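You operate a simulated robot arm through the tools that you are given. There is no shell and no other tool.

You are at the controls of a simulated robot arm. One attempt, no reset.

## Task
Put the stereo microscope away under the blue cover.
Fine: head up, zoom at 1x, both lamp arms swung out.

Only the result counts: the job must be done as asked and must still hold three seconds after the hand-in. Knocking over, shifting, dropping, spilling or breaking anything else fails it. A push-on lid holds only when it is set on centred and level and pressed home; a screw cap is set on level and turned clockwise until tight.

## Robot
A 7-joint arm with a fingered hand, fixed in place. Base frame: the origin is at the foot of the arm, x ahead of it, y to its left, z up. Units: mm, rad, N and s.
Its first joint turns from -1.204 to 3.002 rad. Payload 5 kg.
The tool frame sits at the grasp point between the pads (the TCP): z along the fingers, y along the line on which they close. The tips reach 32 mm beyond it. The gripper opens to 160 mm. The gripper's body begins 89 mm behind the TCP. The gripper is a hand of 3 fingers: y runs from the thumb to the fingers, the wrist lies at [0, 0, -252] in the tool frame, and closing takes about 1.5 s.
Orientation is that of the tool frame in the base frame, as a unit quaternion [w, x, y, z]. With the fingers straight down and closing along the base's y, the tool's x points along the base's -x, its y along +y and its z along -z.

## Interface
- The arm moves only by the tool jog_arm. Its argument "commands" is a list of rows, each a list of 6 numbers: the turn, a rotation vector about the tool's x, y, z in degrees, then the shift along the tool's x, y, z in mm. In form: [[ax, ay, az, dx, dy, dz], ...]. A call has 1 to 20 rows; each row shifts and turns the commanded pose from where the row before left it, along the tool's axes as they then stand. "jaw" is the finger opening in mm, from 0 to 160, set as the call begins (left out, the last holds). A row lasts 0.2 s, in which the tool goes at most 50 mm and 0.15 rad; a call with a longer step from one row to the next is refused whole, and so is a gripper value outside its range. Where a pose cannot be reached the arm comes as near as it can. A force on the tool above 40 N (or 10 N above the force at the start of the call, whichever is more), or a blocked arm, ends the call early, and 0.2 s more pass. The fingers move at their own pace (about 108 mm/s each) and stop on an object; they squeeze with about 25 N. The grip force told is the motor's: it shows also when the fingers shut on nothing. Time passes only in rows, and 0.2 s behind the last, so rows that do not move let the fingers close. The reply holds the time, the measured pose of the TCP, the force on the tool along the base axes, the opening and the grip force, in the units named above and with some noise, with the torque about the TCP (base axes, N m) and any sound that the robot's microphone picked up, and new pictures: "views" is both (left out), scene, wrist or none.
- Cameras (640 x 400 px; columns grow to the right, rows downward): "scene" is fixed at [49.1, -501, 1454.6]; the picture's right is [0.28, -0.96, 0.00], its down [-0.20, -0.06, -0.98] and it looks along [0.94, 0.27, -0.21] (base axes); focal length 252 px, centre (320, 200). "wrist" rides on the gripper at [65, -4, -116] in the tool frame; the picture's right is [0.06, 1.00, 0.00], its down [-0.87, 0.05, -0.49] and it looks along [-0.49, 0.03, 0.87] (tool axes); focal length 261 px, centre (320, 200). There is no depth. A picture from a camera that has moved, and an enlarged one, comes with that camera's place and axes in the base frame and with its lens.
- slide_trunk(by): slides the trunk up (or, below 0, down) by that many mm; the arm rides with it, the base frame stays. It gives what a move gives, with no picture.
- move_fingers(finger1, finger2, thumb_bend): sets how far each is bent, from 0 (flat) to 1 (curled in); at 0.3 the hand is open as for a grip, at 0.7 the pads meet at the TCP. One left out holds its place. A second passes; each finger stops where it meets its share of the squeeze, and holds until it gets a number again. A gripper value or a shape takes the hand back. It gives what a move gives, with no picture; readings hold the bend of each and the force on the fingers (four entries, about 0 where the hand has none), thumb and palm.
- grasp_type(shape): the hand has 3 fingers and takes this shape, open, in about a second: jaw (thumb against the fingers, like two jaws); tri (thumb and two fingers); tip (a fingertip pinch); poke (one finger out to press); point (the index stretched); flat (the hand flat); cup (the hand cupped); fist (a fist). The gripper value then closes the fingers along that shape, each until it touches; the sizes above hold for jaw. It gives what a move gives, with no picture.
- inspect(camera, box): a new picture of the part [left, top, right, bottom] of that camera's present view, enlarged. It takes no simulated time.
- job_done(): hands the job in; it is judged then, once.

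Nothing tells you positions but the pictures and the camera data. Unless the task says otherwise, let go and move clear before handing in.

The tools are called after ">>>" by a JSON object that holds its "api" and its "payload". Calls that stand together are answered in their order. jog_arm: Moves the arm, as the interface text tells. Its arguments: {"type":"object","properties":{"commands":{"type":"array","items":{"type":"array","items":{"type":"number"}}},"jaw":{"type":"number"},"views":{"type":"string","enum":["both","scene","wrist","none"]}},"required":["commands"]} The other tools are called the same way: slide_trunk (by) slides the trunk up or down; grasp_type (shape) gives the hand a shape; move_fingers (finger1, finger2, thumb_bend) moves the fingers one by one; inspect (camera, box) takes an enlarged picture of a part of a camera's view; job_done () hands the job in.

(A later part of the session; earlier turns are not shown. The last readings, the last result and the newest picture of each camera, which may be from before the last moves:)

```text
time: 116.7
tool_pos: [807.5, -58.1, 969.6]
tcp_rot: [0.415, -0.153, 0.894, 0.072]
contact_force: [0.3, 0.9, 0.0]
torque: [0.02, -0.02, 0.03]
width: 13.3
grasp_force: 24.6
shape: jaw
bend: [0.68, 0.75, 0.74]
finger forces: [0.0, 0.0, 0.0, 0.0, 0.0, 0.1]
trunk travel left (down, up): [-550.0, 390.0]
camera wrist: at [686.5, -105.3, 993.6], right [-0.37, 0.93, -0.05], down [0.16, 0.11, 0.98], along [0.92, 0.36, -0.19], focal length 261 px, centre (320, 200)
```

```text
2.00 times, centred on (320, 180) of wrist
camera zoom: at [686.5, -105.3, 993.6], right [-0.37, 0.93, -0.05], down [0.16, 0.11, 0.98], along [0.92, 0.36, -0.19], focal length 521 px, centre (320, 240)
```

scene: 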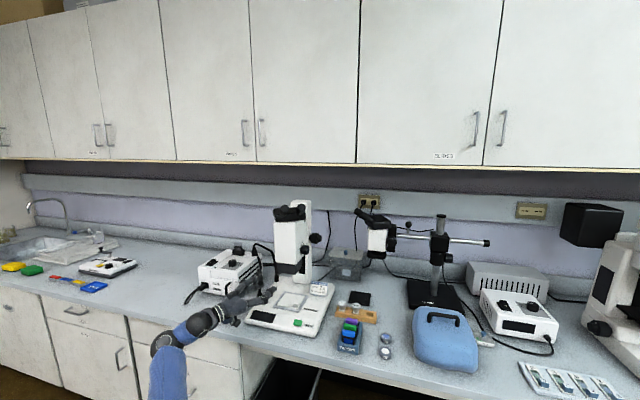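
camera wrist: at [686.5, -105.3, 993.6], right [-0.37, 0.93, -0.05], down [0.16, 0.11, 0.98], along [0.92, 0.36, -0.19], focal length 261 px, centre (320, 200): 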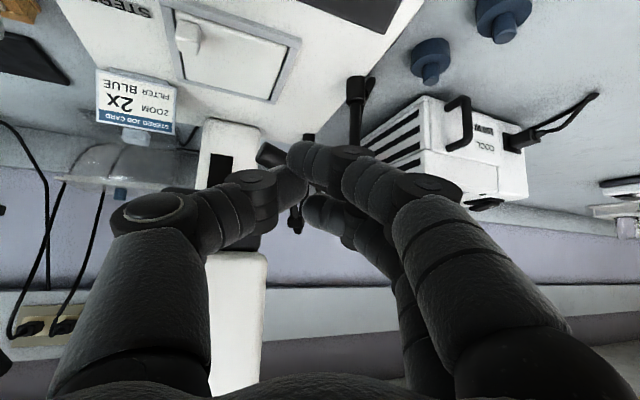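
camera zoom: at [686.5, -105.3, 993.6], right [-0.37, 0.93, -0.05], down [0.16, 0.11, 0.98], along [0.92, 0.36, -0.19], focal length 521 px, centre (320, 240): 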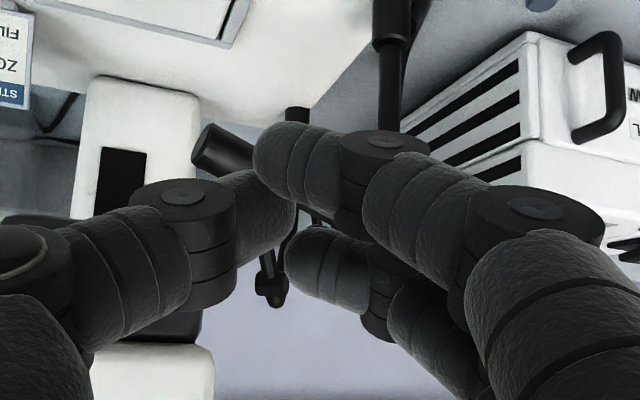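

I'm clear, though the hand shows nearly closed. I'll re-open it and move back to the right side, turning to point +y again.

>>> {"api": "jog_arm", "payload": {"commands": [[0, 0, 0, 0, -25, -10], [0, 0, 0, 0, -35, -10], [0, 0, 0, 0, -38, 0], [0, 0, 0, 0, -38, 0], [0, 0, 0, 0, -38, 0], [0, 0, 0, 0, -38, 0], [0, 0, 0, 0, -38, 0], [-6.1, 0, -5.1, 0, 0, 0], [-6.1, 0, -5.1, 0, 0, 0], [-6.1, 0, -5.1, 0, 0, 0], [-6.1, 0, -5.1, 0, 0, 0], [-6.1, 0, -5.1, 0, 0, 0], [0, 0, 0, 0, 0, 0]], "jaw": 80, "views": "wrist"}}

```text
time: 119.5
tool_pos: [876.7, -298.0, 978.8]
tcp_rot: [0.366, -0.448, 0.788, 0.211]
contact_force: [-0.3, 0.3, 0.9]
torque: [-0.01, 0.0, 0.02]
width: 79.8
grasp_force: 0.0
shape: jaw
bend: [0.72, 0.72, 0.7]
finger forces: [0.0, 0.1, 0.1, 0.0, 0.0, 0.0]
trunk travel left (down, up): [-550.0, 390.0]
camera wrist: at [815.2, -412.0, 1004.5], right [-0.88, 0.48, -0.04], down [0.05, 0.18, 0.98], along [0.48, 0.86, -0.18], focal length 261 px, centre (320, 200)
```

wrist: 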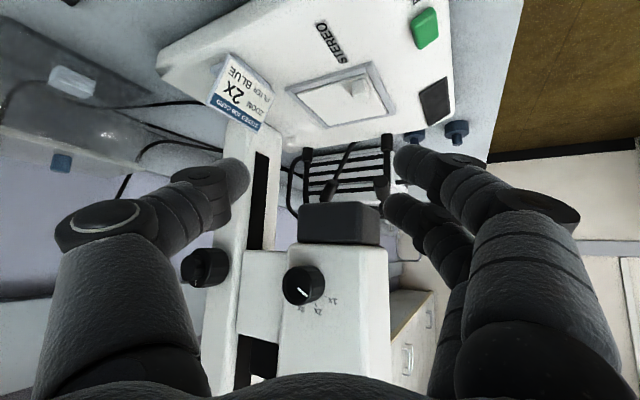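

>>> {"api": "jog_arm", "payload": {"commands": [[0, -8, 0, 0, 0, 0], [0, -8, 0, 0, 0, 0], [0, -8, 0, 0, 0, 0], [0, -8, 0, 0, 0, 0], [0, -8, 0, 0, 0, 0], [-7.3, 0, 0, 0, 0, 0], [-7.3, 0, 0, 0, 0, 0], [-7.3, 0, 0, 0, 0, 0], [0, 0, 0, 26.7, -17.4, -4.3], [0, 0, 0, 26.7, -17.4, -4.3], [0, 0, 0, 24, -17.4, -4.3], [0, 0, 0, 0, 0, 0]], "jaw": 70, "views": "wrist"}}

>>> {"api": "inspect", "payload": {"camera": "wrist", "box": [220, 50, 420, 200]}}

```text
time: 122.1
tool_pos: [927.9, -319.8, 901.8]
tcp_rot: [0.537, -0.459, 0.538, 0.461]
contact_force: [1.1, -0.2, 0.2]
torque: [-0.03, -0.03, 0.01]
width: 70.5
grasp_force: 0.1
shape: jaw
bend: [0.73, 0.73, 0.7]
finger forces: [0.0, 0.0, 0.0, 0.0, 0.0, 0.1]
trunk travel left (down, up): [-550.0, 390.0]
camera wrist: at [914.1, -433.4, 837.3], right [-0.99, 0.15, -0.06], down [-0.13, -0.48, 0.87], along [0.11, 0.86, 0.49], focal length 261 px, centre (320, 200)
```

wrist: 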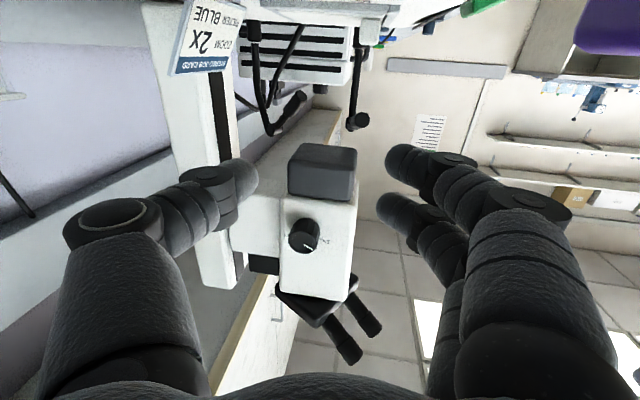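

```text
2.67 times, centred on (320, 125) of wrist
camera zoom: at [914.1, -433.4, 837.3], right [-0.99, 0.15, -0.06], down [-0.13, -0.48, 0.87], along [0.11, 0.86, 0.49], focal length 695 px, centre (320, 400)
```

zoom: 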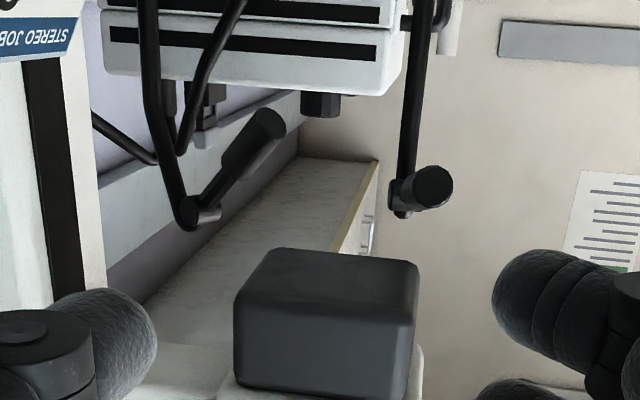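

The front lamp now points right (about −103°), almost level, with its tip near (910, −70, 913). I'll go in under the objective to grip it, stopping short first.

>>> {"api": "jog_arm", "payload": {"commands": [[0, 0, 0, -4, 6.8, 33], [0, 0, 0, -4, 6.8, 33], [0, 0, 0, -4, 6.8, 33], [0, 0, 0, 0, 6.8, 33], [0, 0, 0, 0, 6.8, 33], [0, 0, 0, 0, 6.8, 30], [0, 0, 0, 0, 0, 0]], "jaw": 70, "views": "wrist"}}

>>> {"api": "inspect", "payload": {"camera": "wrist", "box": [200, 50, 440, 250]}}

>>> {"api": "inspect", "payload": {"camera": "scene", "box": [230, 230, 340, 320]}}

```text
time: 123.7
tool_pos: [917.5, -120.1, 913.4]
tcp_rot: [0.537, -0.457, 0.539, 0.461]
contact_force: [0.5, 0.6, 0.4]
torque: [0.01, -0.02, -0.01]
width: 70.5
grasp_force: 0.1
shape: jaw
bend: [0.73, 0.73, 0.7]
finger forces: [0.0, 0.0, 0.0, 0.0, 0.0, 0.0]
trunk travel left (down, up): [-550.0, 390.0]
camera wrist: at [904.7, -234.1, 849.3], right [-0.99, 0.15, -0.06], down [-0.13, -0.48, 0.87], along [0.11, 0.86, 0.49], focal length 261 px, centre (320, 200)
```

wrist: 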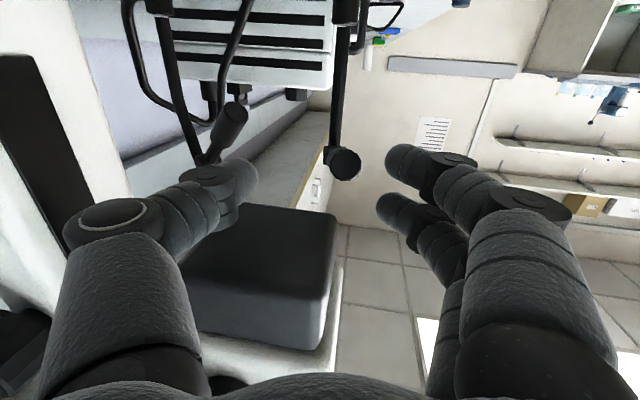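

```text
2.00 times, centred on (320, 150) of wrist
camera zoom: at [904.7, -234.1, 849.3], right [-0.99, 0.15, -0.06], down [-0.13, -0.48, 0.87], along [0.11, 0.86, 0.49], focal length 521 px, centre (320, 300)
```

zoom: 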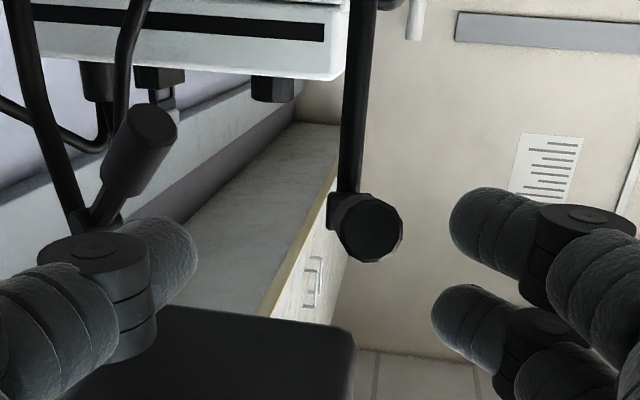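

```text
4.44 times, centred on (285, 275) of scene
camera zoom: at [49.1, -501.0, 1454.6], right [0.28, -0.96, 0.0], down [-0.2, -0.06, -0.98], along [0.94, 0.27, -0.21], focal length 1120 px, centre (476, -133)
```

zoom: 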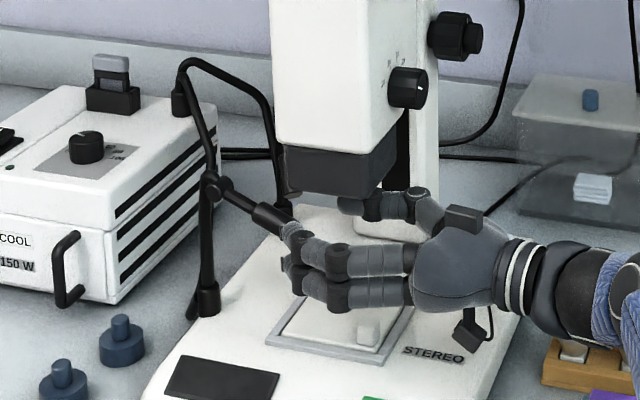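

The lamp end faces the hand and lies between thumb and fingers. I'll advance over it and close.

>>> {"api": "jog_arm", "payload": {"commands": [[0, 0, 0, -0.5, 4.6, 23.3], [0, 0, 0, -0.5, 4.6, 23.3], [0, 0, 0, 0, 4.6, 23.3], [0, 0, 0, 0, 0, 0]], "jaw": 70, "views": "none"}}

>>> {"api": "jog_arm", "payload": {"commands": [[0, 0, 0, 0, 0, 0], [0, 0, 0, 0, 0, 0], [0, 0, 0, 0, 0, 0], [0, 0, 0, 0, 0, 0], [0, 0, 0, 0, 0, 0]], "jaw": 5, "views": "wrist"}}

>>> {"api": "inspect", "payload": {"camera": "scene", "box": [230, 230, 340, 320]}}

```text
time: 124.7
tool_pos: [913.9, -49.0, 916.5]
tcp_rot: [0.536, -0.458, 0.538, 0.461]
contact_force: [0.2, -0.9, -0.2]
torque: [0.01, 0.0, -0.05]
width: 70.4
grasp_force: 0.0
shape: jaw
bend: [0.73, 0.73, 0.7]
finger forces: [0.0, 0.0, 0.1, 0.0, 0.1, 0.0]
trunk travel left (down, up): [-550.0, 390.0]
```

```text
time: 125.9
tool_pos: [913.7, -47.9, 916.2]
tcp_rot: [0.536, -0.459, 0.538, 0.462]
contact_force: [-2.4, 3.7, 1.8]
torque: [0.04, -0.1, 0.21]
width: 0.0
grasp_force: 25.4
shape: jaw
bend: [0.67, 0.71, 0.71]
finger forces: [0.0, 14.1, 0.1, 0.0, 19.4, 0.0]
trunk travel left (down, up): [-550.0, 390.0]
camera wrist: at [901.1, -162.8, 850.9], right [-0.99, 0.15, -0.06], down [-0.13, -0.48, 0.87], along [0.11, 0.86, 0.49], focal length 261 px, centre (320, 200)
```

wrist: 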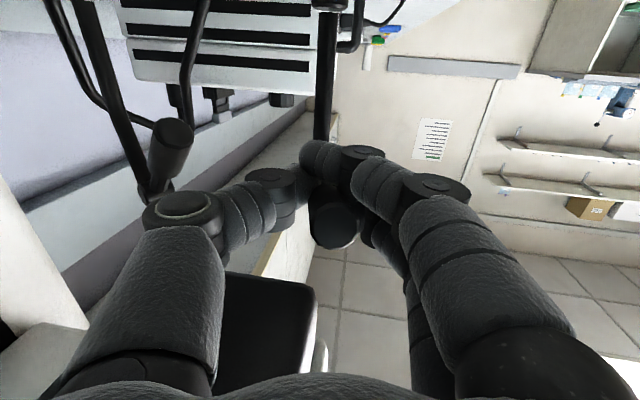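

```text
4.44 times, centred on (285, 275) of scene
camera zoom: at [49.1, -501.0, 1454.6], right [0.28, -0.96, 0.0], down [-0.2, -0.06, -0.98], along [0.94, 0.27, -0.21], focal length 1120 px, centre (476, -133)
```

zoom: 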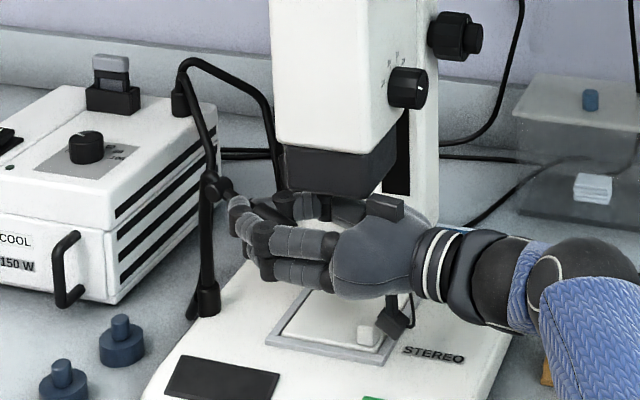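

The lamp is held between the upper finger and thumb. I'll swing it clockwise about the rod as one piece.

>>> {"api": "jog_arm", "payload": {"commands": [[6, 0, 0, 0, 7.21, 0.55], [6, 0, 0, 0, 7.21, 0.55], [6, 0, 0, 0, 7.21, 0.55], [6, 0, 0, 0, 7.21, 0.55], [6, 0, 0, 0, 7.21, 0.55], [0, 0, 0, 0, 0, 0]], "views": "wrist"}}

>>> {"api": "inspect", "payload": {"camera": "scene", "box": [230, 230, 340, 320]}}

```text
time: 127.3
tool_pos: [880.1, -33.5, 916.0]
tcp_rot: [0.637, -0.304, 0.639, 0.306]
contact_force: [-5.7, -0.4, 0.3]
torque: [0.02, -0.12, 0.31]
width: 0.2
grasp_force: 24.9
shape: jaw
bend: [0.67, 0.71, 0.71]
finger forces: [0.0, 17.4, 0.1, 0.0, 20.6, 0.1]
trunk travel left (down, up): [-550.0, 390.0]
camera wrist: at [812.0, -125.8, 851.3], right [-0.78, 0.63, -0.06], down [-0.35, -0.35, 0.87], along [0.53, 0.7, 0.49], focal length 261 px, centre (320, 200)
```

wrist: 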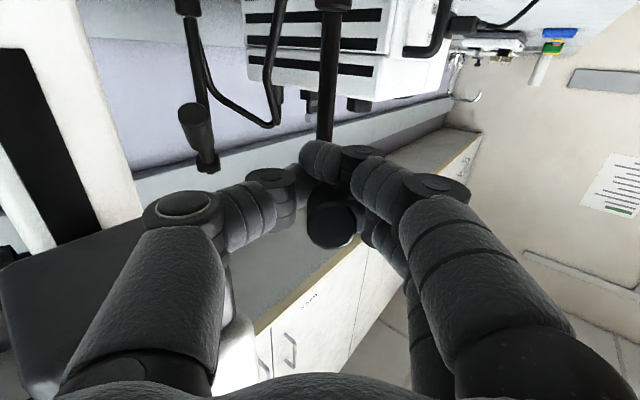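

```text
4.44 times, centred on (285, 275) of scene
camera zoom: at [49.1, -501.0, 1454.6], right [0.28, -0.96, 0.0], down [-0.2, -0.06, -0.98], along [0.94, 0.27, -0.21], focal length 1120 px, centre (476, -133)
```

zoom: 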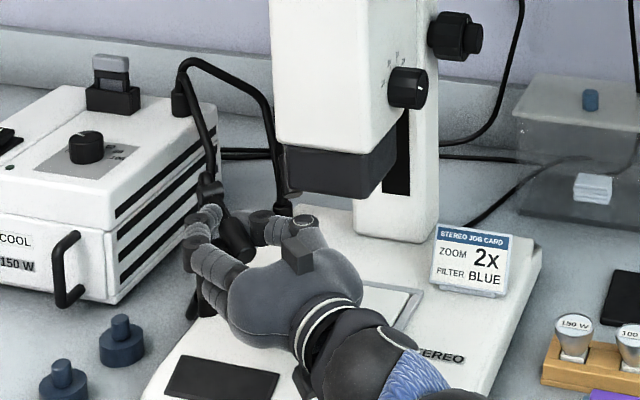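

It swings together with the hand. Continuing.

>>> {"api": "jog_arm", "payload": {"commands": [[6, 0, 0, 0, 7.21, 0.55], [6, 0, 0, 0, 7.21, 0.55], [6, 0, 0, 0, 7.21, 0.55], [6, 0, 0, 0, 7.21, 0.55], [6, 0, 0, 0, 7.21, 0.55], [6, 0, 0, 0, 7.21, 0.55], [0, 0, 0, 0, 0, 0]], "views": "wrist"}}

>>> {"api": "inspect", "payload": {"camera": "scene", "box": [230, 230, 340, 320]}}

```text
time: 128.9
tool_pos: [860.3, 0.6, 914.9]
tcp_rot: [0.7, -0.089, 0.703, 0.092]
contact_force: [-12.3, -26.3, -5.6]
torque: [0.1, -0.12, -0.03]
width: 2.8
grasp_force: 25.3
shape: jaw
bend: [0.67, 0.73, 0.72]
finger forces: [0.0, 18.7, 0.1, 0.0, 34.2, 0.1]
trunk travel left (down, up): [-550.0, 390.0]
camera wrist: at [750.2, -32.5, 850.8], right [-0.26, 0.96, -0.06], down [-0.49, -0.08, 0.87], along [0.84, 0.25, 0.49], focal length 261 px, centre (320, 200)
```

wrist: 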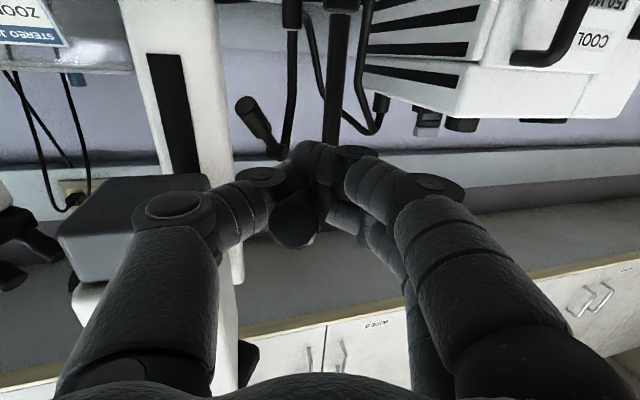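

```text
4.44 times, centred on (285, 275) of scene
camera zoom: at [49.1, -501.0, 1454.6], right [0.28, -0.96, 0.0], down [-0.2, -0.06, -0.98], along [0.94, 0.27, -0.21], focal length 1120 px, centre (476, -133)
```

zoom: 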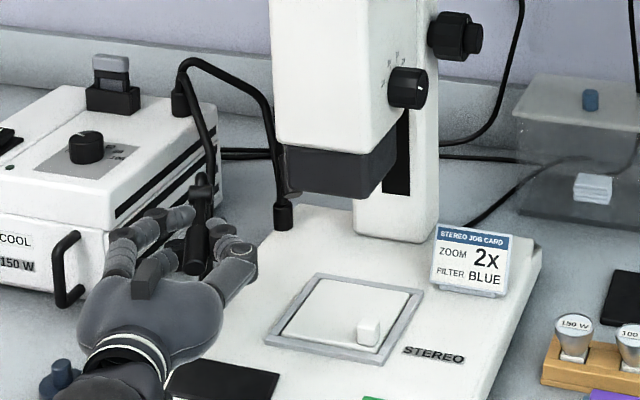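

The force climbs to about 26 N and the lamp stops following, so it has reached its outer stop, roughly 70° out from the stage. I'll open, drop straight below the lamp and slide away to the right without touching it.

>>> {"api": "jog_arm", "payload": {"commands": [[0, 0, 0, 0, 0, 0], [0, 0, 0, 0, 0, 0], [0, 0, 0, 0, 0, 0], [0, 0, 0, 0, 0, 0]], "jaw": 76, "views": "wrist"}}

>>> {"api": "inspect", "payload": {"camera": "wrist", "box": [200, 100, 440, 300]}}

```text
time: 129.9
tool_pos: [859.7, 2.5, 916.4]
tcp_rot: [0.7, -0.093, 0.702, 0.094]
contact_force: [0.6, 0.2, -0.3]
torque: [0.02, 0.05, 0.0]
width: 75.6
grasp_force: 0.0
shape: jaw
bend: [0.73, 0.73, 0.7]
finger forces: [0.0, 0.0, 0.1, 0.0, 0.1, 0.1]
trunk travel left (down, up): [-550.0, 390.0]
camera wrist: at [750.1, -30.7, 850.8], right [-0.26, 0.96, -0.06], down [-0.49, -0.08, 0.87], along [0.83, 0.26, 0.49], focal length 261 px, centre (320, 200)
```

wrist: 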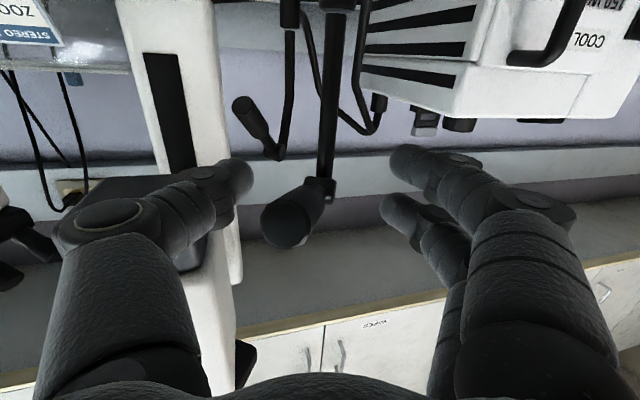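

```text
2.00 times, centred on (320, 200) of wrist
camera zoom: at [750.1, -30.7, 850.8], right [-0.26, 0.96, -0.06], down [-0.49, -0.08, 0.87], along [0.83, 0.26, 0.49], focal length 521 px, centre (320, 200)
```

zoom: 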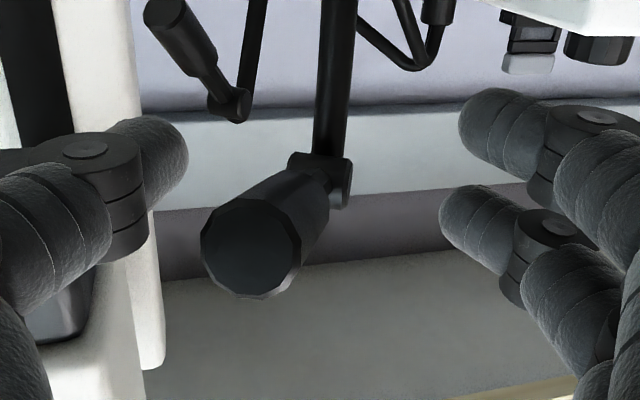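

The front lamp now rests at about −157°, against its outer stop. I'll drop below it and leave to the right.

>>> {"api": "jog_arm", "payload": {"commands": [[0, 0, 0, 12, 0, 0], [0, 0, 0, 12, 0, 0], [0, 0, 0, 12, 0, 0], [0, 0, 0, 12, 0, 0], [0, 0, 0, 0, -25, -5], [0, 0, 0, 0, -30, -5], [0, 0, 0, 0, -30, -5], [0, 0, 0, 0, -30, -5], [0, 0, 0, 0, 0, 0]], "jaw": 60, "views": "wrist"}}

>>> {"api": "inspect", "payload": {"camera": "scene", "box": [230, 230, 340, 320]}}

```text
time: 131.9
tool_pos: [868.2, -115.0, 867.1]
tcp_rot: [0.7, -0.092, 0.702, 0.093]
contact_force: [0.2, -0.1, 0.2]
torque: [0.01, -0.01, 0.02]
width: 60.3
grasp_force: 0.0
shape: jaw
bend: [0.73, 0.73, 0.7]
finger forces: [0.1, 0.0, 0.0, 0.0, 0.1, 0.0]
trunk travel left (down, up): [-550.0, 390.0]
camera wrist: at [759.8, -147.5, 803.1], right [-0.26, 0.96, -0.06], down [-0.49, -0.08, 0.87], along [0.83, 0.26, 0.49], focal length 261 px, centre (320, 200)
```

wrist: 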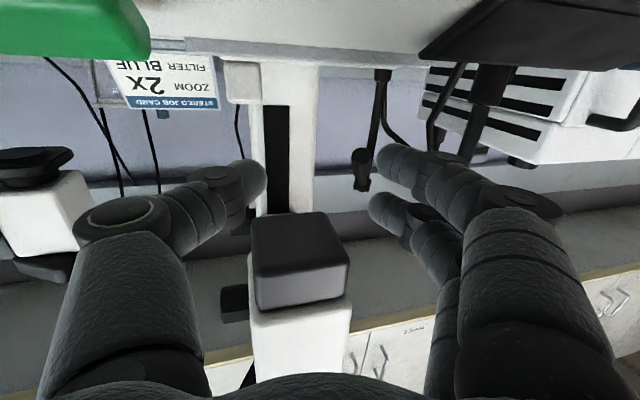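

```text
4.44 times, centred on (285, 275) of scene
camera zoom: at [49.1, -501.0, 1454.6], right [0.28, -0.96, 0.0], down [-0.2, -0.06, -0.98], along [0.94, 0.27, -0.21], focal length 1120 px, centre (476, -133)
```

zoom: 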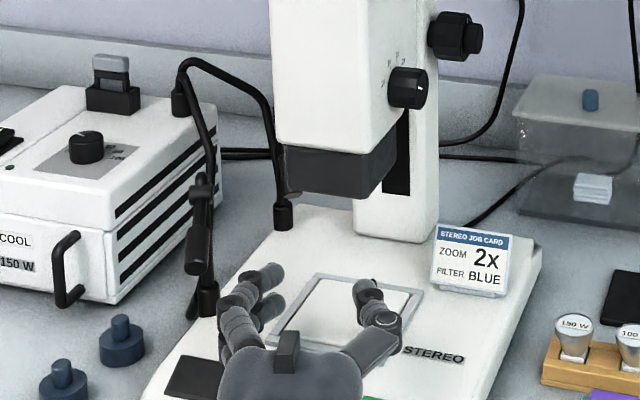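

The front lamp is out and undisturbed. Now the rear lamp: I'll rise, back off to the right and set the hand at yaw ≈50° with fingers closed, ready to reach under the objective to its right flank.

>>> {"api": "jog_arm", "payload": {"commands": [[0, 0, 0, -12.7, -34, 4.7], [0, 0, 0, -12.7, -34, 4.7], [0, 0, 0, -12.7, -34, 4.7], [-7, 0, 0, 0, 0, 0], [-7, 0, 0, 0, 0, 0], [-7, 0, 0, 0, 0, 0], [-7, 0, 0, 0, 0, 0], [-7, 0, 0, 0, 0, 0], [0, 0, 0, 0, 0, 0]], "jaw": 70, "views": "wrist"}}

>>> {"api": "inspect", "payload": {"camera": "wrist", "box": [220, 50, 420, 200]}}

```text
time: 133.9
tool_pos: [910.1, -210.0, 904.8]
tcp_rot: [0.64, -0.298, 0.641, 0.3]
contact_force: [-0.4, 0.6, 0.2]
torque: [0.02, -0.04, 0.0]
width: 69.7
grasp_force: 0.0
shape: jaw
bend: [0.73, 0.73, 0.7]
finger forces: [0.1, 0.1, 0.0, 0.0, 0.0, 0.1]
trunk travel left (down, up): [-550.0, 390.0]
camera wrist: at [840.6, -299.2, 840.3], right [-0.77, 0.64, -0.06], down [-0.35, -0.34, 0.87], along [0.54, 0.69, 0.49], focal length 261 px, centre (320, 200)
```

wrist: 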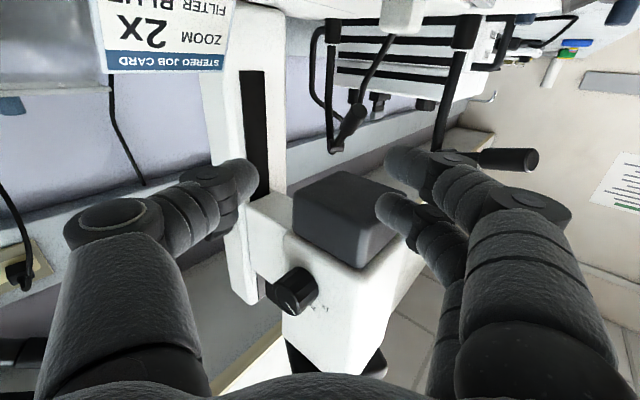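

```text
2.67 times, centred on (320, 125) of wrist
camera zoom: at [840.6, -299.2, 840.3], right [-0.77, 0.64, -0.06], down [-0.35, -0.34, 0.87], along [0.54, 0.69, 0.49], focal length 695 px, centre (320, 400)
```

zoom: 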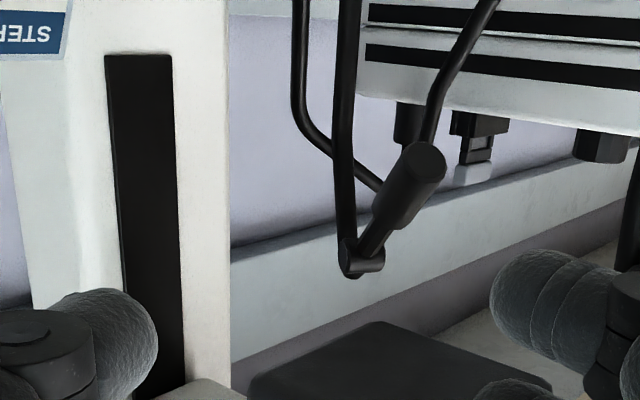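

The rear lamp's tip is near (1002, −30, 896) and its knob near (1046, −5, 952), pointing −138°. I'll close the fingers and reach in on its right side.

>>> {"api": "jog_arm", "payload": {"commands": [[0, 0, 0, 0, 0, 0], [0, 0, 0, 0, 0.7, 32], [0, 0, 0, 0, 0.7, 32], [0, 0, 0, 0, 0.7, 32], [0, 0, 0, 0, 0.7, 32], [0, 0, 0, 0, 0.7, 32], [0, 0, 0, 0, 0.7, 28], [0, 0, 0, 0, 0, 0]], "jaw": 0, "views": "wrist"}}

>>> {"api": "inspect", "payload": {"camera": "wrist", "box": [200, 50, 440, 250]}}

```text
time: 135.7
tool_pos: [1028.6, -60.6, 905.3]
tcp_rot: [0.64, -0.298, 0.642, 0.3]
contact_force: [-0.6, -1.3, 0.2]
torque: [0.0, 0.01, 0.04]
width: 0.0
grasp_force: 24.7
shape: jaw
bend: [0.65, 0.65, 0.67]
finger forces: [0.7, 0.1, 0.0, 0.0, 0.0, 0.1]
trunk travel left (down, up): [-550.0, 390.0]
camera wrist: at [958.5, -151.2, 840.3], right [-0.77, 0.64, -0.06], down [-0.35, -0.34, 0.87], along [0.54, 0.69, 0.49], focal length 261 px, centre (320, 200)
```

wrist: 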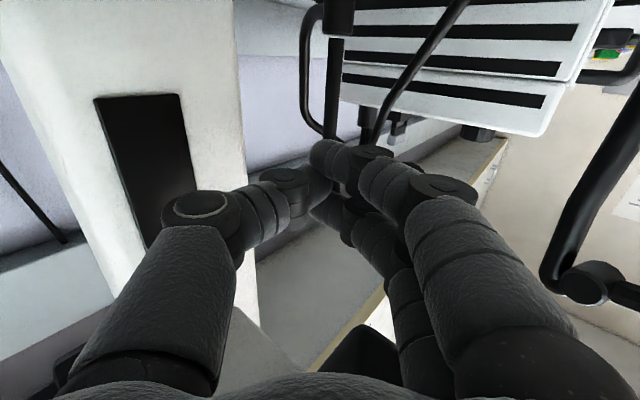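

```text
2.00 times, centred on (320, 150) of wrist
camera zoom: at [958.5, -151.2, 840.3], right [-0.77, 0.64, -0.06], down [-0.35, -0.34, 0.87], along [0.54, 0.69, 0.49], focal length 521 px, centre (320, 300)
```

zoom: 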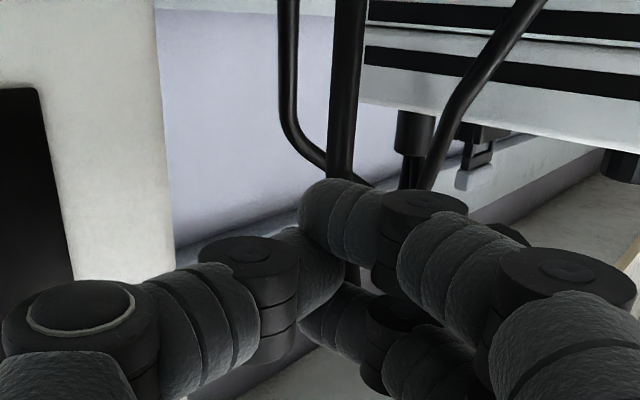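

I'm in position on its right. Now a gentle sweep sideways (towards front-left), watching the force.

>>> {"api": "jog_arm", "payload": {"commands": [[0, 0, 0, 0, 6, 0], [0, 0, 0, 0, 6, 0], [0, 0, 0, 0, 6, 0], [0, 0, 0, 0, 0, 0]], "views": "wrist"}}

>>> {"api": "inspect", "payload": {"camera": "wrist", "box": [200, 50, 440, 250]}}

```text
time: 136.7
tool_pos: [1014.6, -50.4, 906.2]
tcp_rot: [0.64, -0.298, 0.642, 0.3]
contact_force: [0.6, -0.1, -0.3]
torque: [0.01, 0.04, 0.03]
width: 0.0
grasp_force: 24.7
shape: jaw
bend: [0.65, 0.65, 0.67]
finger forces: [0.3, 0.0, 0.1, 0.0, 0.1, 0.0]
trunk travel left (down, up): [-550.0, 390.0]
camera wrist: at [944.2, -140.6, 840.9], right [-0.77, 0.64, -0.06], down [-0.35, -0.34, 0.87], along [0.54, 0.69, 0.49], focal length 261 px, centre (320, 200)
```

wrist: 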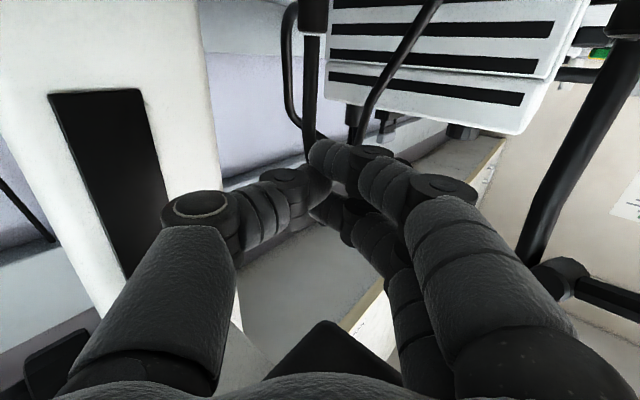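

```text
2.00 times, centred on (320, 150) of wrist
camera zoom: at [944.2, -140.6, 840.9], right [-0.77, 0.64, -0.06], down [-0.35, -0.34, 0.87], along [0.54, 0.69, 0.49], focal length 521 px, centre (320, 300)
```

zoom: 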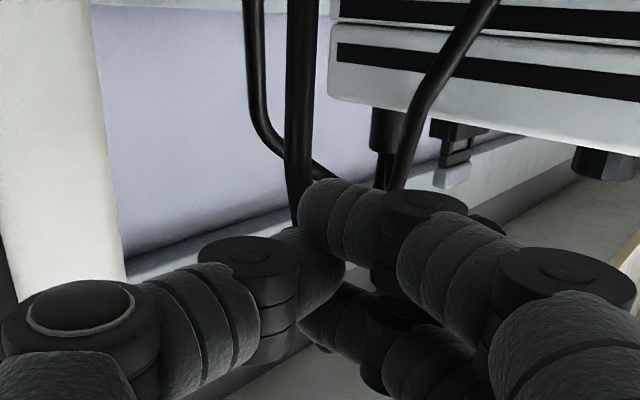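

>>> {"api": "jog_arm", "payload": {"commands": [[0, 0, 0, 0, 6, 0], [0, 0, 0, 0, 6, 0], [0, 0, 0, 0, 6, 0], [0, 0, 0, 0, 0, 0]], "views": "wrist"}}

>>> {"api": "inspect", "payload": {"camera": "scene", "box": [240, 220, 340, 310]}}

```text
time: 137.7
tool_pos: [999.7, -40.7, 906.2]
tcp_rot: [0.641, -0.297, 0.642, 0.299]
contact_force: [12.5, -8.4, 12.4]
torque: [-2.08, 0.13, 1.95]
width: 0.0
grasp_force: 25.1
shape: jaw
bend: [0.65, 0.65, 0.67]
finger forces: [0.3, 0.1, 0.1, 0.0, 0.0, 0.0]
trunk travel left (down, up): [-550.0, 390.0]
camera wrist: at [930.6, -130.9, 842.0], right [-0.76, 0.64, -0.06], down [-0.36, -0.34, 0.87], along [0.54, 0.69, 0.49], focal length 261 px, centre (320, 200)
```

wrist: 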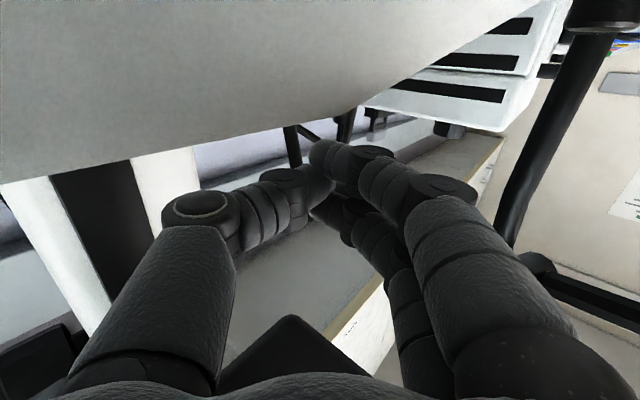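

```text
4.44 times, centred on (290, 265) of scene
camera zoom: at [49.1, -501.0, 1454.6], right [0.28, -0.96, 0.0], down [-0.2, -0.06, -0.98], along [0.94, 0.27, -0.21], focal length 1120 px, centre (453, -89)
```

zoom: 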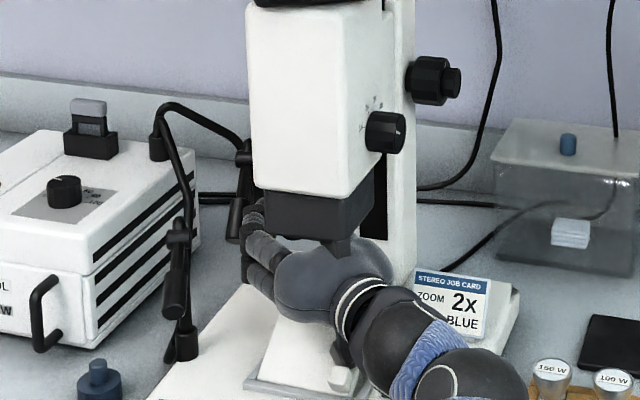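

The camera mount under the hand is touching the little knob on the stage insert. I'll back off immediately and rise.

>>> {"api": "jog_arm", "payload": {"commands": [[0, 0, 0, 0, -6, 0], [0, 0, 0, 0, -6, 0], [0, 0, 0, -6, 0, 0], [0, 0, 0, -6, 0, 0], [0, 0, 0, 0, 0, 0]], "views": "wrist"}}

>>> {"api": "inspect", "payload": {"camera": "scene", "box": [250, 265, 340, 335]}}

```text
time: 138.9
tool_pos: [1009.7, -45.0, 915.9]
tcp_rot: [0.639, -0.299, 0.642, 0.301]
contact_force: [-1.0, 0.8, -3.9]
torque: [0.4, -0.37, -0.2]
width: 0.1
grasp_force: 25.0
shape: jaw
bend: [0.65, 0.65, 0.67]
finger forces: [0.1, 0.1, 0.1, 0.1, 0.0, 4.2]
trunk travel left (down, up): [-550.0, 390.0]
camera wrist: at [938.9, -136.8, 851.7], right [-0.77, 0.64, -0.06], down [-0.35, -0.34, 0.87], along [0.54, 0.69, 0.49], focal length 261 px, centre (320, 200)
```

wrist: 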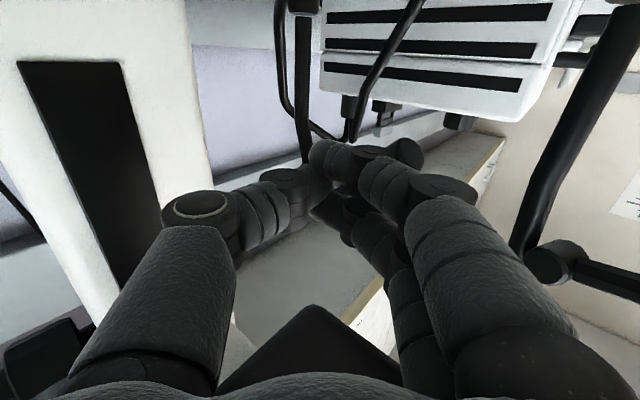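

```text
5.71 times, centred on (295, 300) of scene
camera zoom: at [49.1, -501.0, 1454.6], right [0.28, -0.96, 0.0], down [-0.2, -0.06, -0.98], along [0.94, 0.27, -0.21], focal length 1440 px, centre (463, -371)
```

zoom: 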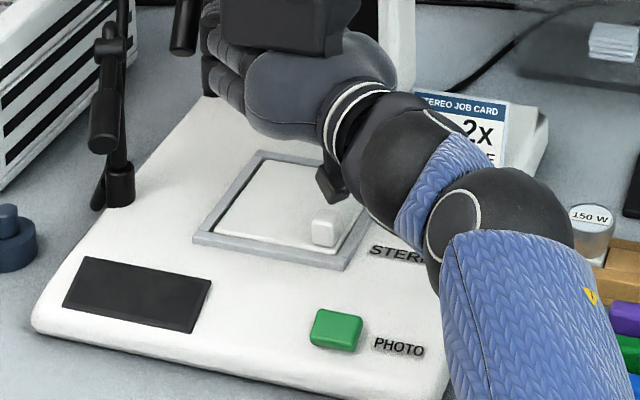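

The stage insert looks unmoved. There is only a narrow height band between objective and stage knob, so I'll retreat at this height and come back with a smaller yaw, which keeps the camera away from the knob.

>>> {"api": "jog_arm", "payload": {"commands": [[0, 0, 0, 2.5, 0, -5], [0, 0, 0, 0, 0, -25], [0, 0, 0, 0, 0, -30], [0, 0, 0, 0, 0, -30], [0, 0, 0, 0, 0, -30], [6.7, 0, 0, 0, 0, 0], [6.7, 0, 0, 0, 0, 0], [6.7, 0, 0, 0, 0, 0], [6.7, 0, 0, 0, 0, 0], [6.7, 0, 0, 0, 0, 0], [6.5, 0, 0, 0, 0, 0], [0, 0, 0, 0, 0, 0]], "jaw": 60, "views": "wrist"}}

>>> {"api": "inspect", "payload": {"camera": "wrist", "box": [220, 80, 420, 220]}}

>>> {"api": "inspect", "payload": {"camera": "scene", "box": [240, 265, 344, 340]}}

```text
time: 141.5
tool_pos: [932.7, -137.6, 914.8]
tcp_rot: [0.703, -0.061, 0.706, 0.062]
contact_force: [-0.1, -0.2, 0.2]
torque: [0.01, -0.01, 0.01]
width: 60.0
grasp_force: 0.0
shape: jaw
bend: [0.73, 0.73, 0.7]
finger forces: [0.1, 0.0, 0.1, 0.0, 0.0, 0.1]
trunk travel left (down, up): [-550.0, 390.0]
camera wrist: at [820.2, -161.3, 850.7], right [-0.17, 0.98, -0.06], down [-0.49, -0.03, 0.87], along [0.85, 0.18, 0.49], focal length 261 px, centre (320, 200)
```

wrist: 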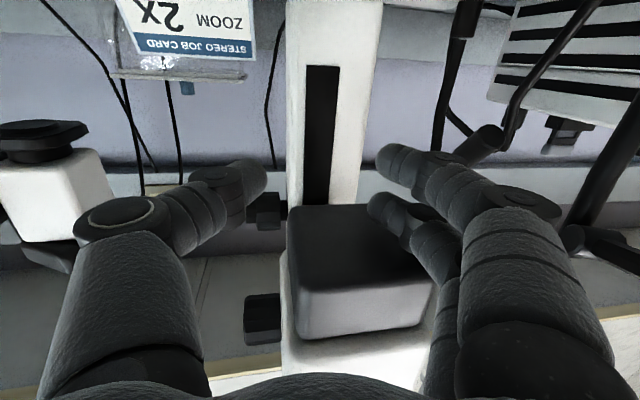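

```text
2.86 times, centred on (320, 150) of wrist
camera zoom: at [820.2, -161.3, 850.7], right [-0.17, 0.98, -0.06], down [-0.49, -0.03, 0.87], along [0.85, 0.18, 0.49], focal length 745 px, centre (320, 343)
```

zoom: 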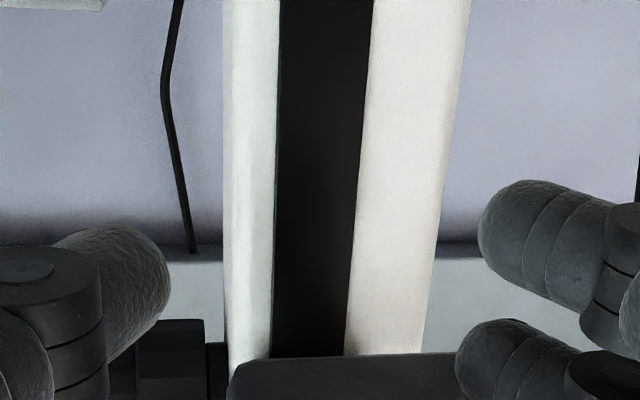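

```text
5.33 times, centred on (292, 302) of scene
camera zoom: at [49.1, -501.0, 1454.6], right [0.28, -0.96, 0.0], down [-0.2, -0.06, -0.98], along [0.94, 0.27, -0.21], focal length 1344 px, centre (469, -347)
```

zoom: 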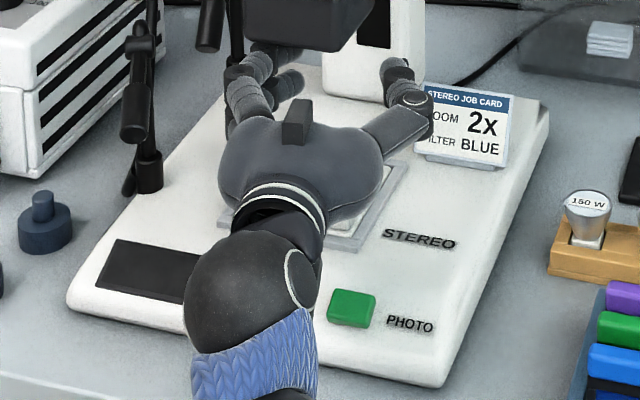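

>>> {"api": "inspect", "payload": {"camera": "wrist", "box": [420, 60, 580, 180]}}

>>> {"api": "inspect", "payload": {"camera": "scene", "box": [245, 240, 309, 280]}}

```text
3.33 times, centred on (500, 120) of wrist
camera zoom: at [820.2, -161.3, 850.7], right [-0.17, 0.98, -0.06], down [-0.49, -0.03, 0.87], along [0.85, 0.18, 0.49], focal length 869 px, centre (-280, 467)
```

zoom: 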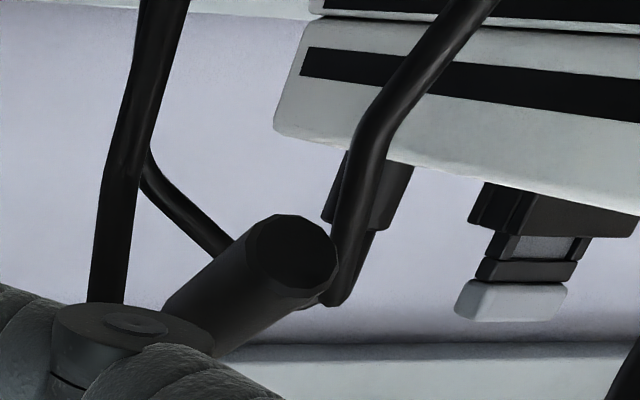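

```text
10.00 times, centred on (277, 260) of scene
camera zoom: at [49.1, -501.0, 1454.6], right [0.28, -0.96, 0.0], down [-0.2, -0.06, -0.98], along [0.94, 0.27, -0.21], focal length 2520 px, centre (750, -400)
```

zoom: 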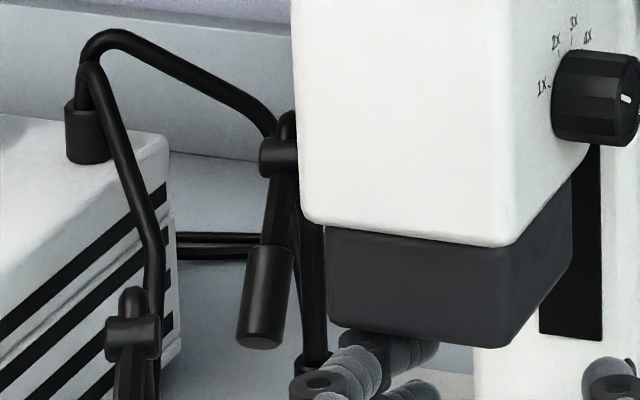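

The rear lamp already swung: it's now at about −161°, so clockwise is its "out" direction too. I'll come in again on its right side with a smaller yaw and push it further.

>>> {"api": "jog_arm", "payload": {"commands": [[0, 0, 0, 1, 0, 0], [0, 0, 0, 2, 16, 18], [0, 0, 0, 2, 16, 18], [0, 0, 0, 1, 16, 18], [0, 0, 0, 0, 16, 0], [0, 0, 0, 0, 0, 0]], "jaw": 0, "views": "wrist"}}

>>> {"api": "inspect", "payload": {"camera": "scene", "box": [245, 240, 309, 280]}}

```text
time: 142.9
tool_pos: [973.8, -65.1, 909.9]
tcp_rot: [0.704, -0.061, 0.705, 0.062]
contact_force: [-0.2, 0.7, -0.3]
torque: [0.03, 0.01, -0.01]
width: 0.2
grasp_force: 25.2
shape: jaw
bend: [0.65, 0.65, 0.67]
finger forces: [0.0, 0.1, 0.1, 0.1, 0.0, 0.1]
trunk travel left (down, up): [-550.0, 390.0]
camera wrist: at [861.9, -88.9, 844.5], right [-0.17, 0.98, -0.06], down [-0.49, -0.03, 0.87], along [0.85, 0.18, 0.49], focal length 261 px, centre (320, 200)
```

wrist: 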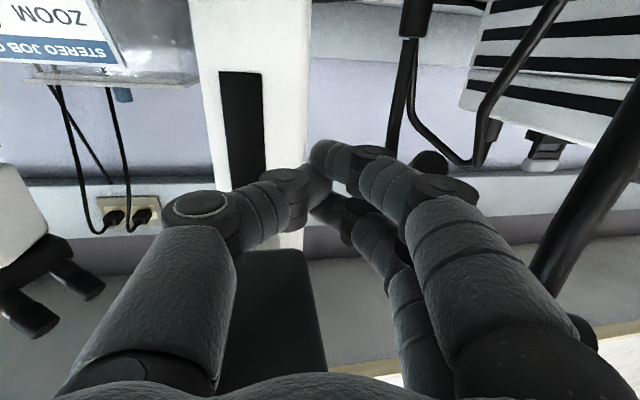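

```text
10.00 times, centred on (277, 260) of scene
camera zoom: at [49.1, -501.0, 1454.6], right [0.28, -0.96, 0.0], down [-0.2, -0.06, -0.98], along [0.94, 0.27, -0.21], focal length 2520 px, centre (750, -400)
```

zoom: 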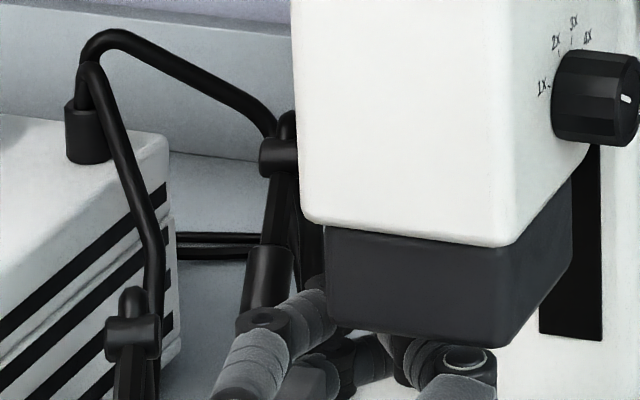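

>>> {"api": "jog_arm", "payload": {"commands": [[-5, 0, 0, 0, 7.2, 2.0], [-5, 0, 0, 0, 7.0, 2.6], [-5, 0, 0, 0, 6.7, 3.2], [0, 0, 0, 0, 0, 0]], "views": "wrist"}}

>>> {"api": "inspect", "payload": {"camera": "scene", "box": [245, 240, 309, 280]}}

```text
time: 143.9
tool_pos: [975.5, -43.4, 909.5]
tcp_rot: [0.689, -0.152, 0.691, 0.154]
contact_force: [0.0, -0.2, 0.3]
torque: [0.02, -0.03, 0.0]
width: 0.0
grasp_force: 25.0
shape: jaw
bend: [0.65, 0.65, 0.67]
finger forces: [0.0, 0.0, 0.1, 0.0, 0.0, 0.1]
trunk travel left (down, up): [-550.0, 390.0]
camera wrist: at [873.8, -95.7, 845.0], right [-0.42, 0.9, -0.06], down [-0.46, -0.16, 0.87], along [0.78, 0.4, 0.49], focal length 261 px, centre (320, 200)
```

wrist: 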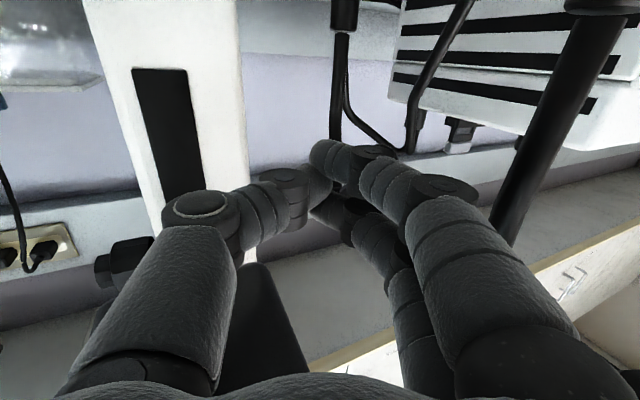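

```text
10.00 times, centred on (277, 260) of scene
camera zoom: at [49.1, -501.0, 1454.6], right [0.28, -0.96, 0.0], down [-0.2, -0.06, -0.98], along [0.94, 0.27, -0.21], focal length 2520 px, centre (750, -400)
```

zoom: 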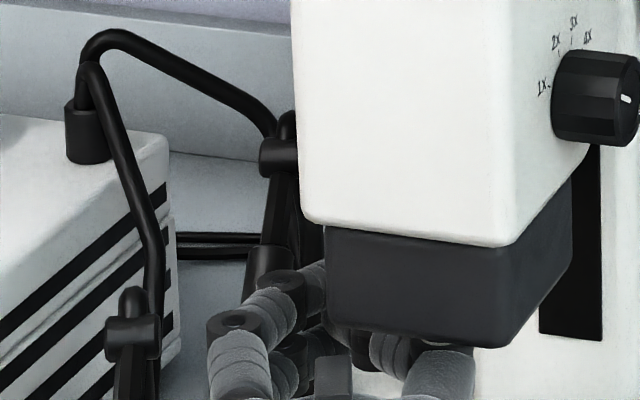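

>>> {"api": "jog_arm", "payload": {"commands": [[-5, 0, 0, 0, 6.4, 3.8], [-5, 0, 0, 0, 6.1, 4.3], [-5, 0, 0, 0, 5.7, 4.8], [0, 0, 0, 0, 0, 0]], "views": "wrist"}}

>>> {"api": "inspect", "payload": {"camera": "scene", "box": [245, 240, 309, 280]}}

```text
time: 144.9
tool_pos: [977.6, -19.7, 908.0]
tcp_rot: [0.663, -0.241, 0.666, 0.243]
contact_force: [0.2, -1.0, -0.1]
torque: [-0.03, -0.01, 0.01]
width: 0.0
grasp_force: 25.3
shape: jaw
bend: [0.65, 0.65, 0.67]
finger forces: [0.0, 0.0, 0.0, 0.0, 0.0, 0.1]
trunk travel left (down, up): [-550.0, 390.0]
camera wrist: at [893.0, -96.8, 844.0], right [-0.64, 0.76, -0.06], down [-0.41, -0.28, 0.87], along [0.65, 0.58, 0.49], focal length 261 px, centre (320, 200)
```

wrist: 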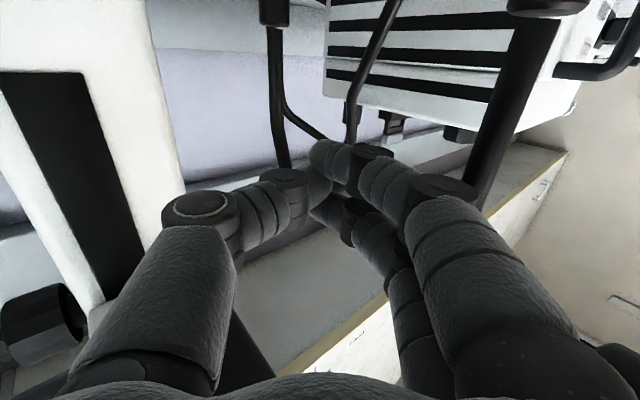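

```text
10.00 times, centred on (277, 260) of scene
camera zoom: at [49.1, -501.0, 1454.6], right [0.28, -0.96, 0.0], down [-0.2, -0.06, -0.98], along [0.94, 0.27, -0.21], focal length 2520 px, centre (750, -400)
```

zoom: 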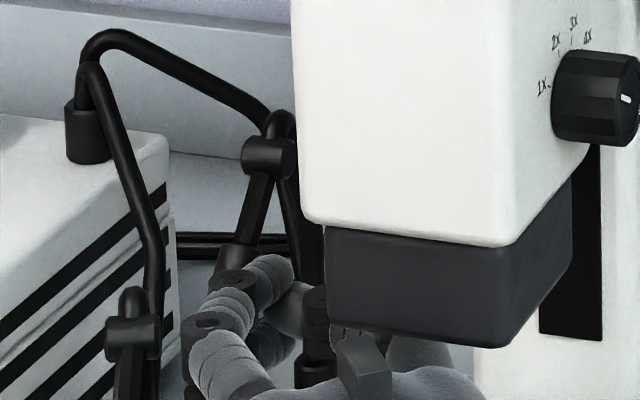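

The rear lamp is swinging left with very little force. I'll continue.

>>> {"api": "jog_arm", "payload": {"commands": [[-5, 0, 0, 0, 5.2, 5.3], [-5, 0, 0, 0, 4.7, 5.7], [-4, 0, 0, 0, 4.3, 6], [0, 0, 0, 0, 0, 0]], "views": "wrist"}}

>>> {"api": "inspect", "payload": {"camera": "scene", "box": [245, 240, 309, 280]}}

```text
time: 145.9
tool_pos: [979.6, 1.7, 910.0]
tcp_rot: [0.628, -0.321, 0.63, 0.323]
contact_force: [0.0, -0.5, -0.6]
torque: [-0.01, -0.03, -0.03]
width: 0.0
grasp_force: 24.6
shape: jaw
bend: [0.65, 0.65, 0.67]
finger forces: [0.0, 0.0, 0.0, 0.1, 0.0, 0.0]
trunk travel left (down, up): [-550.0, 390.0]
camera wrist: at [916.7, -93.6, 845.0], right [-0.81, 0.58, -0.06], down [-0.33, -0.37, 0.87], along [0.49, 0.72, 0.49], focal length 261 px, centre (320, 200)
```

wrist: 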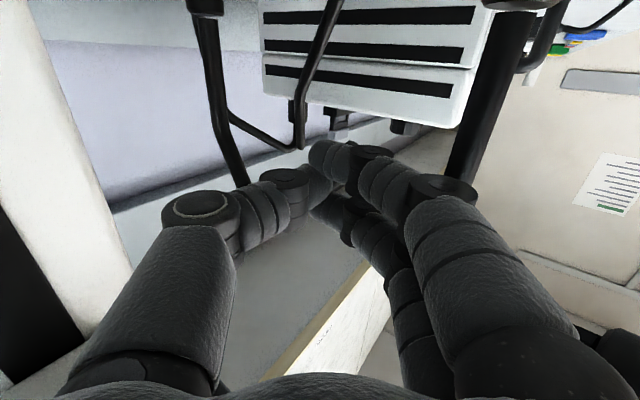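

```text
10.00 times, centred on (277, 260) of scene
camera zoom: at [49.1, -501.0, 1454.6], right [0.28, -0.96, 0.0], down [-0.2, -0.06, -0.98], along [0.94, 0.27, -0.21], focal length 2520 px, centre (750, -400)
```

zoom: 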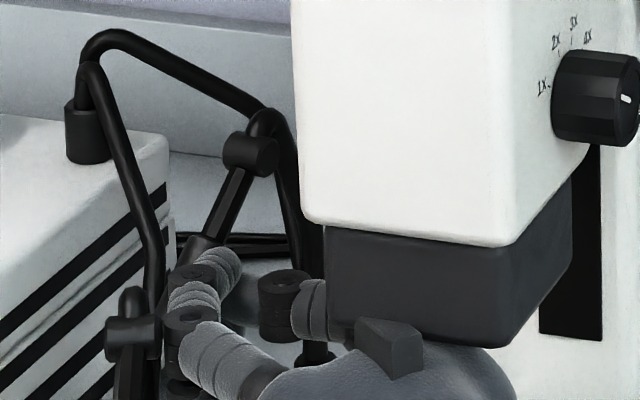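

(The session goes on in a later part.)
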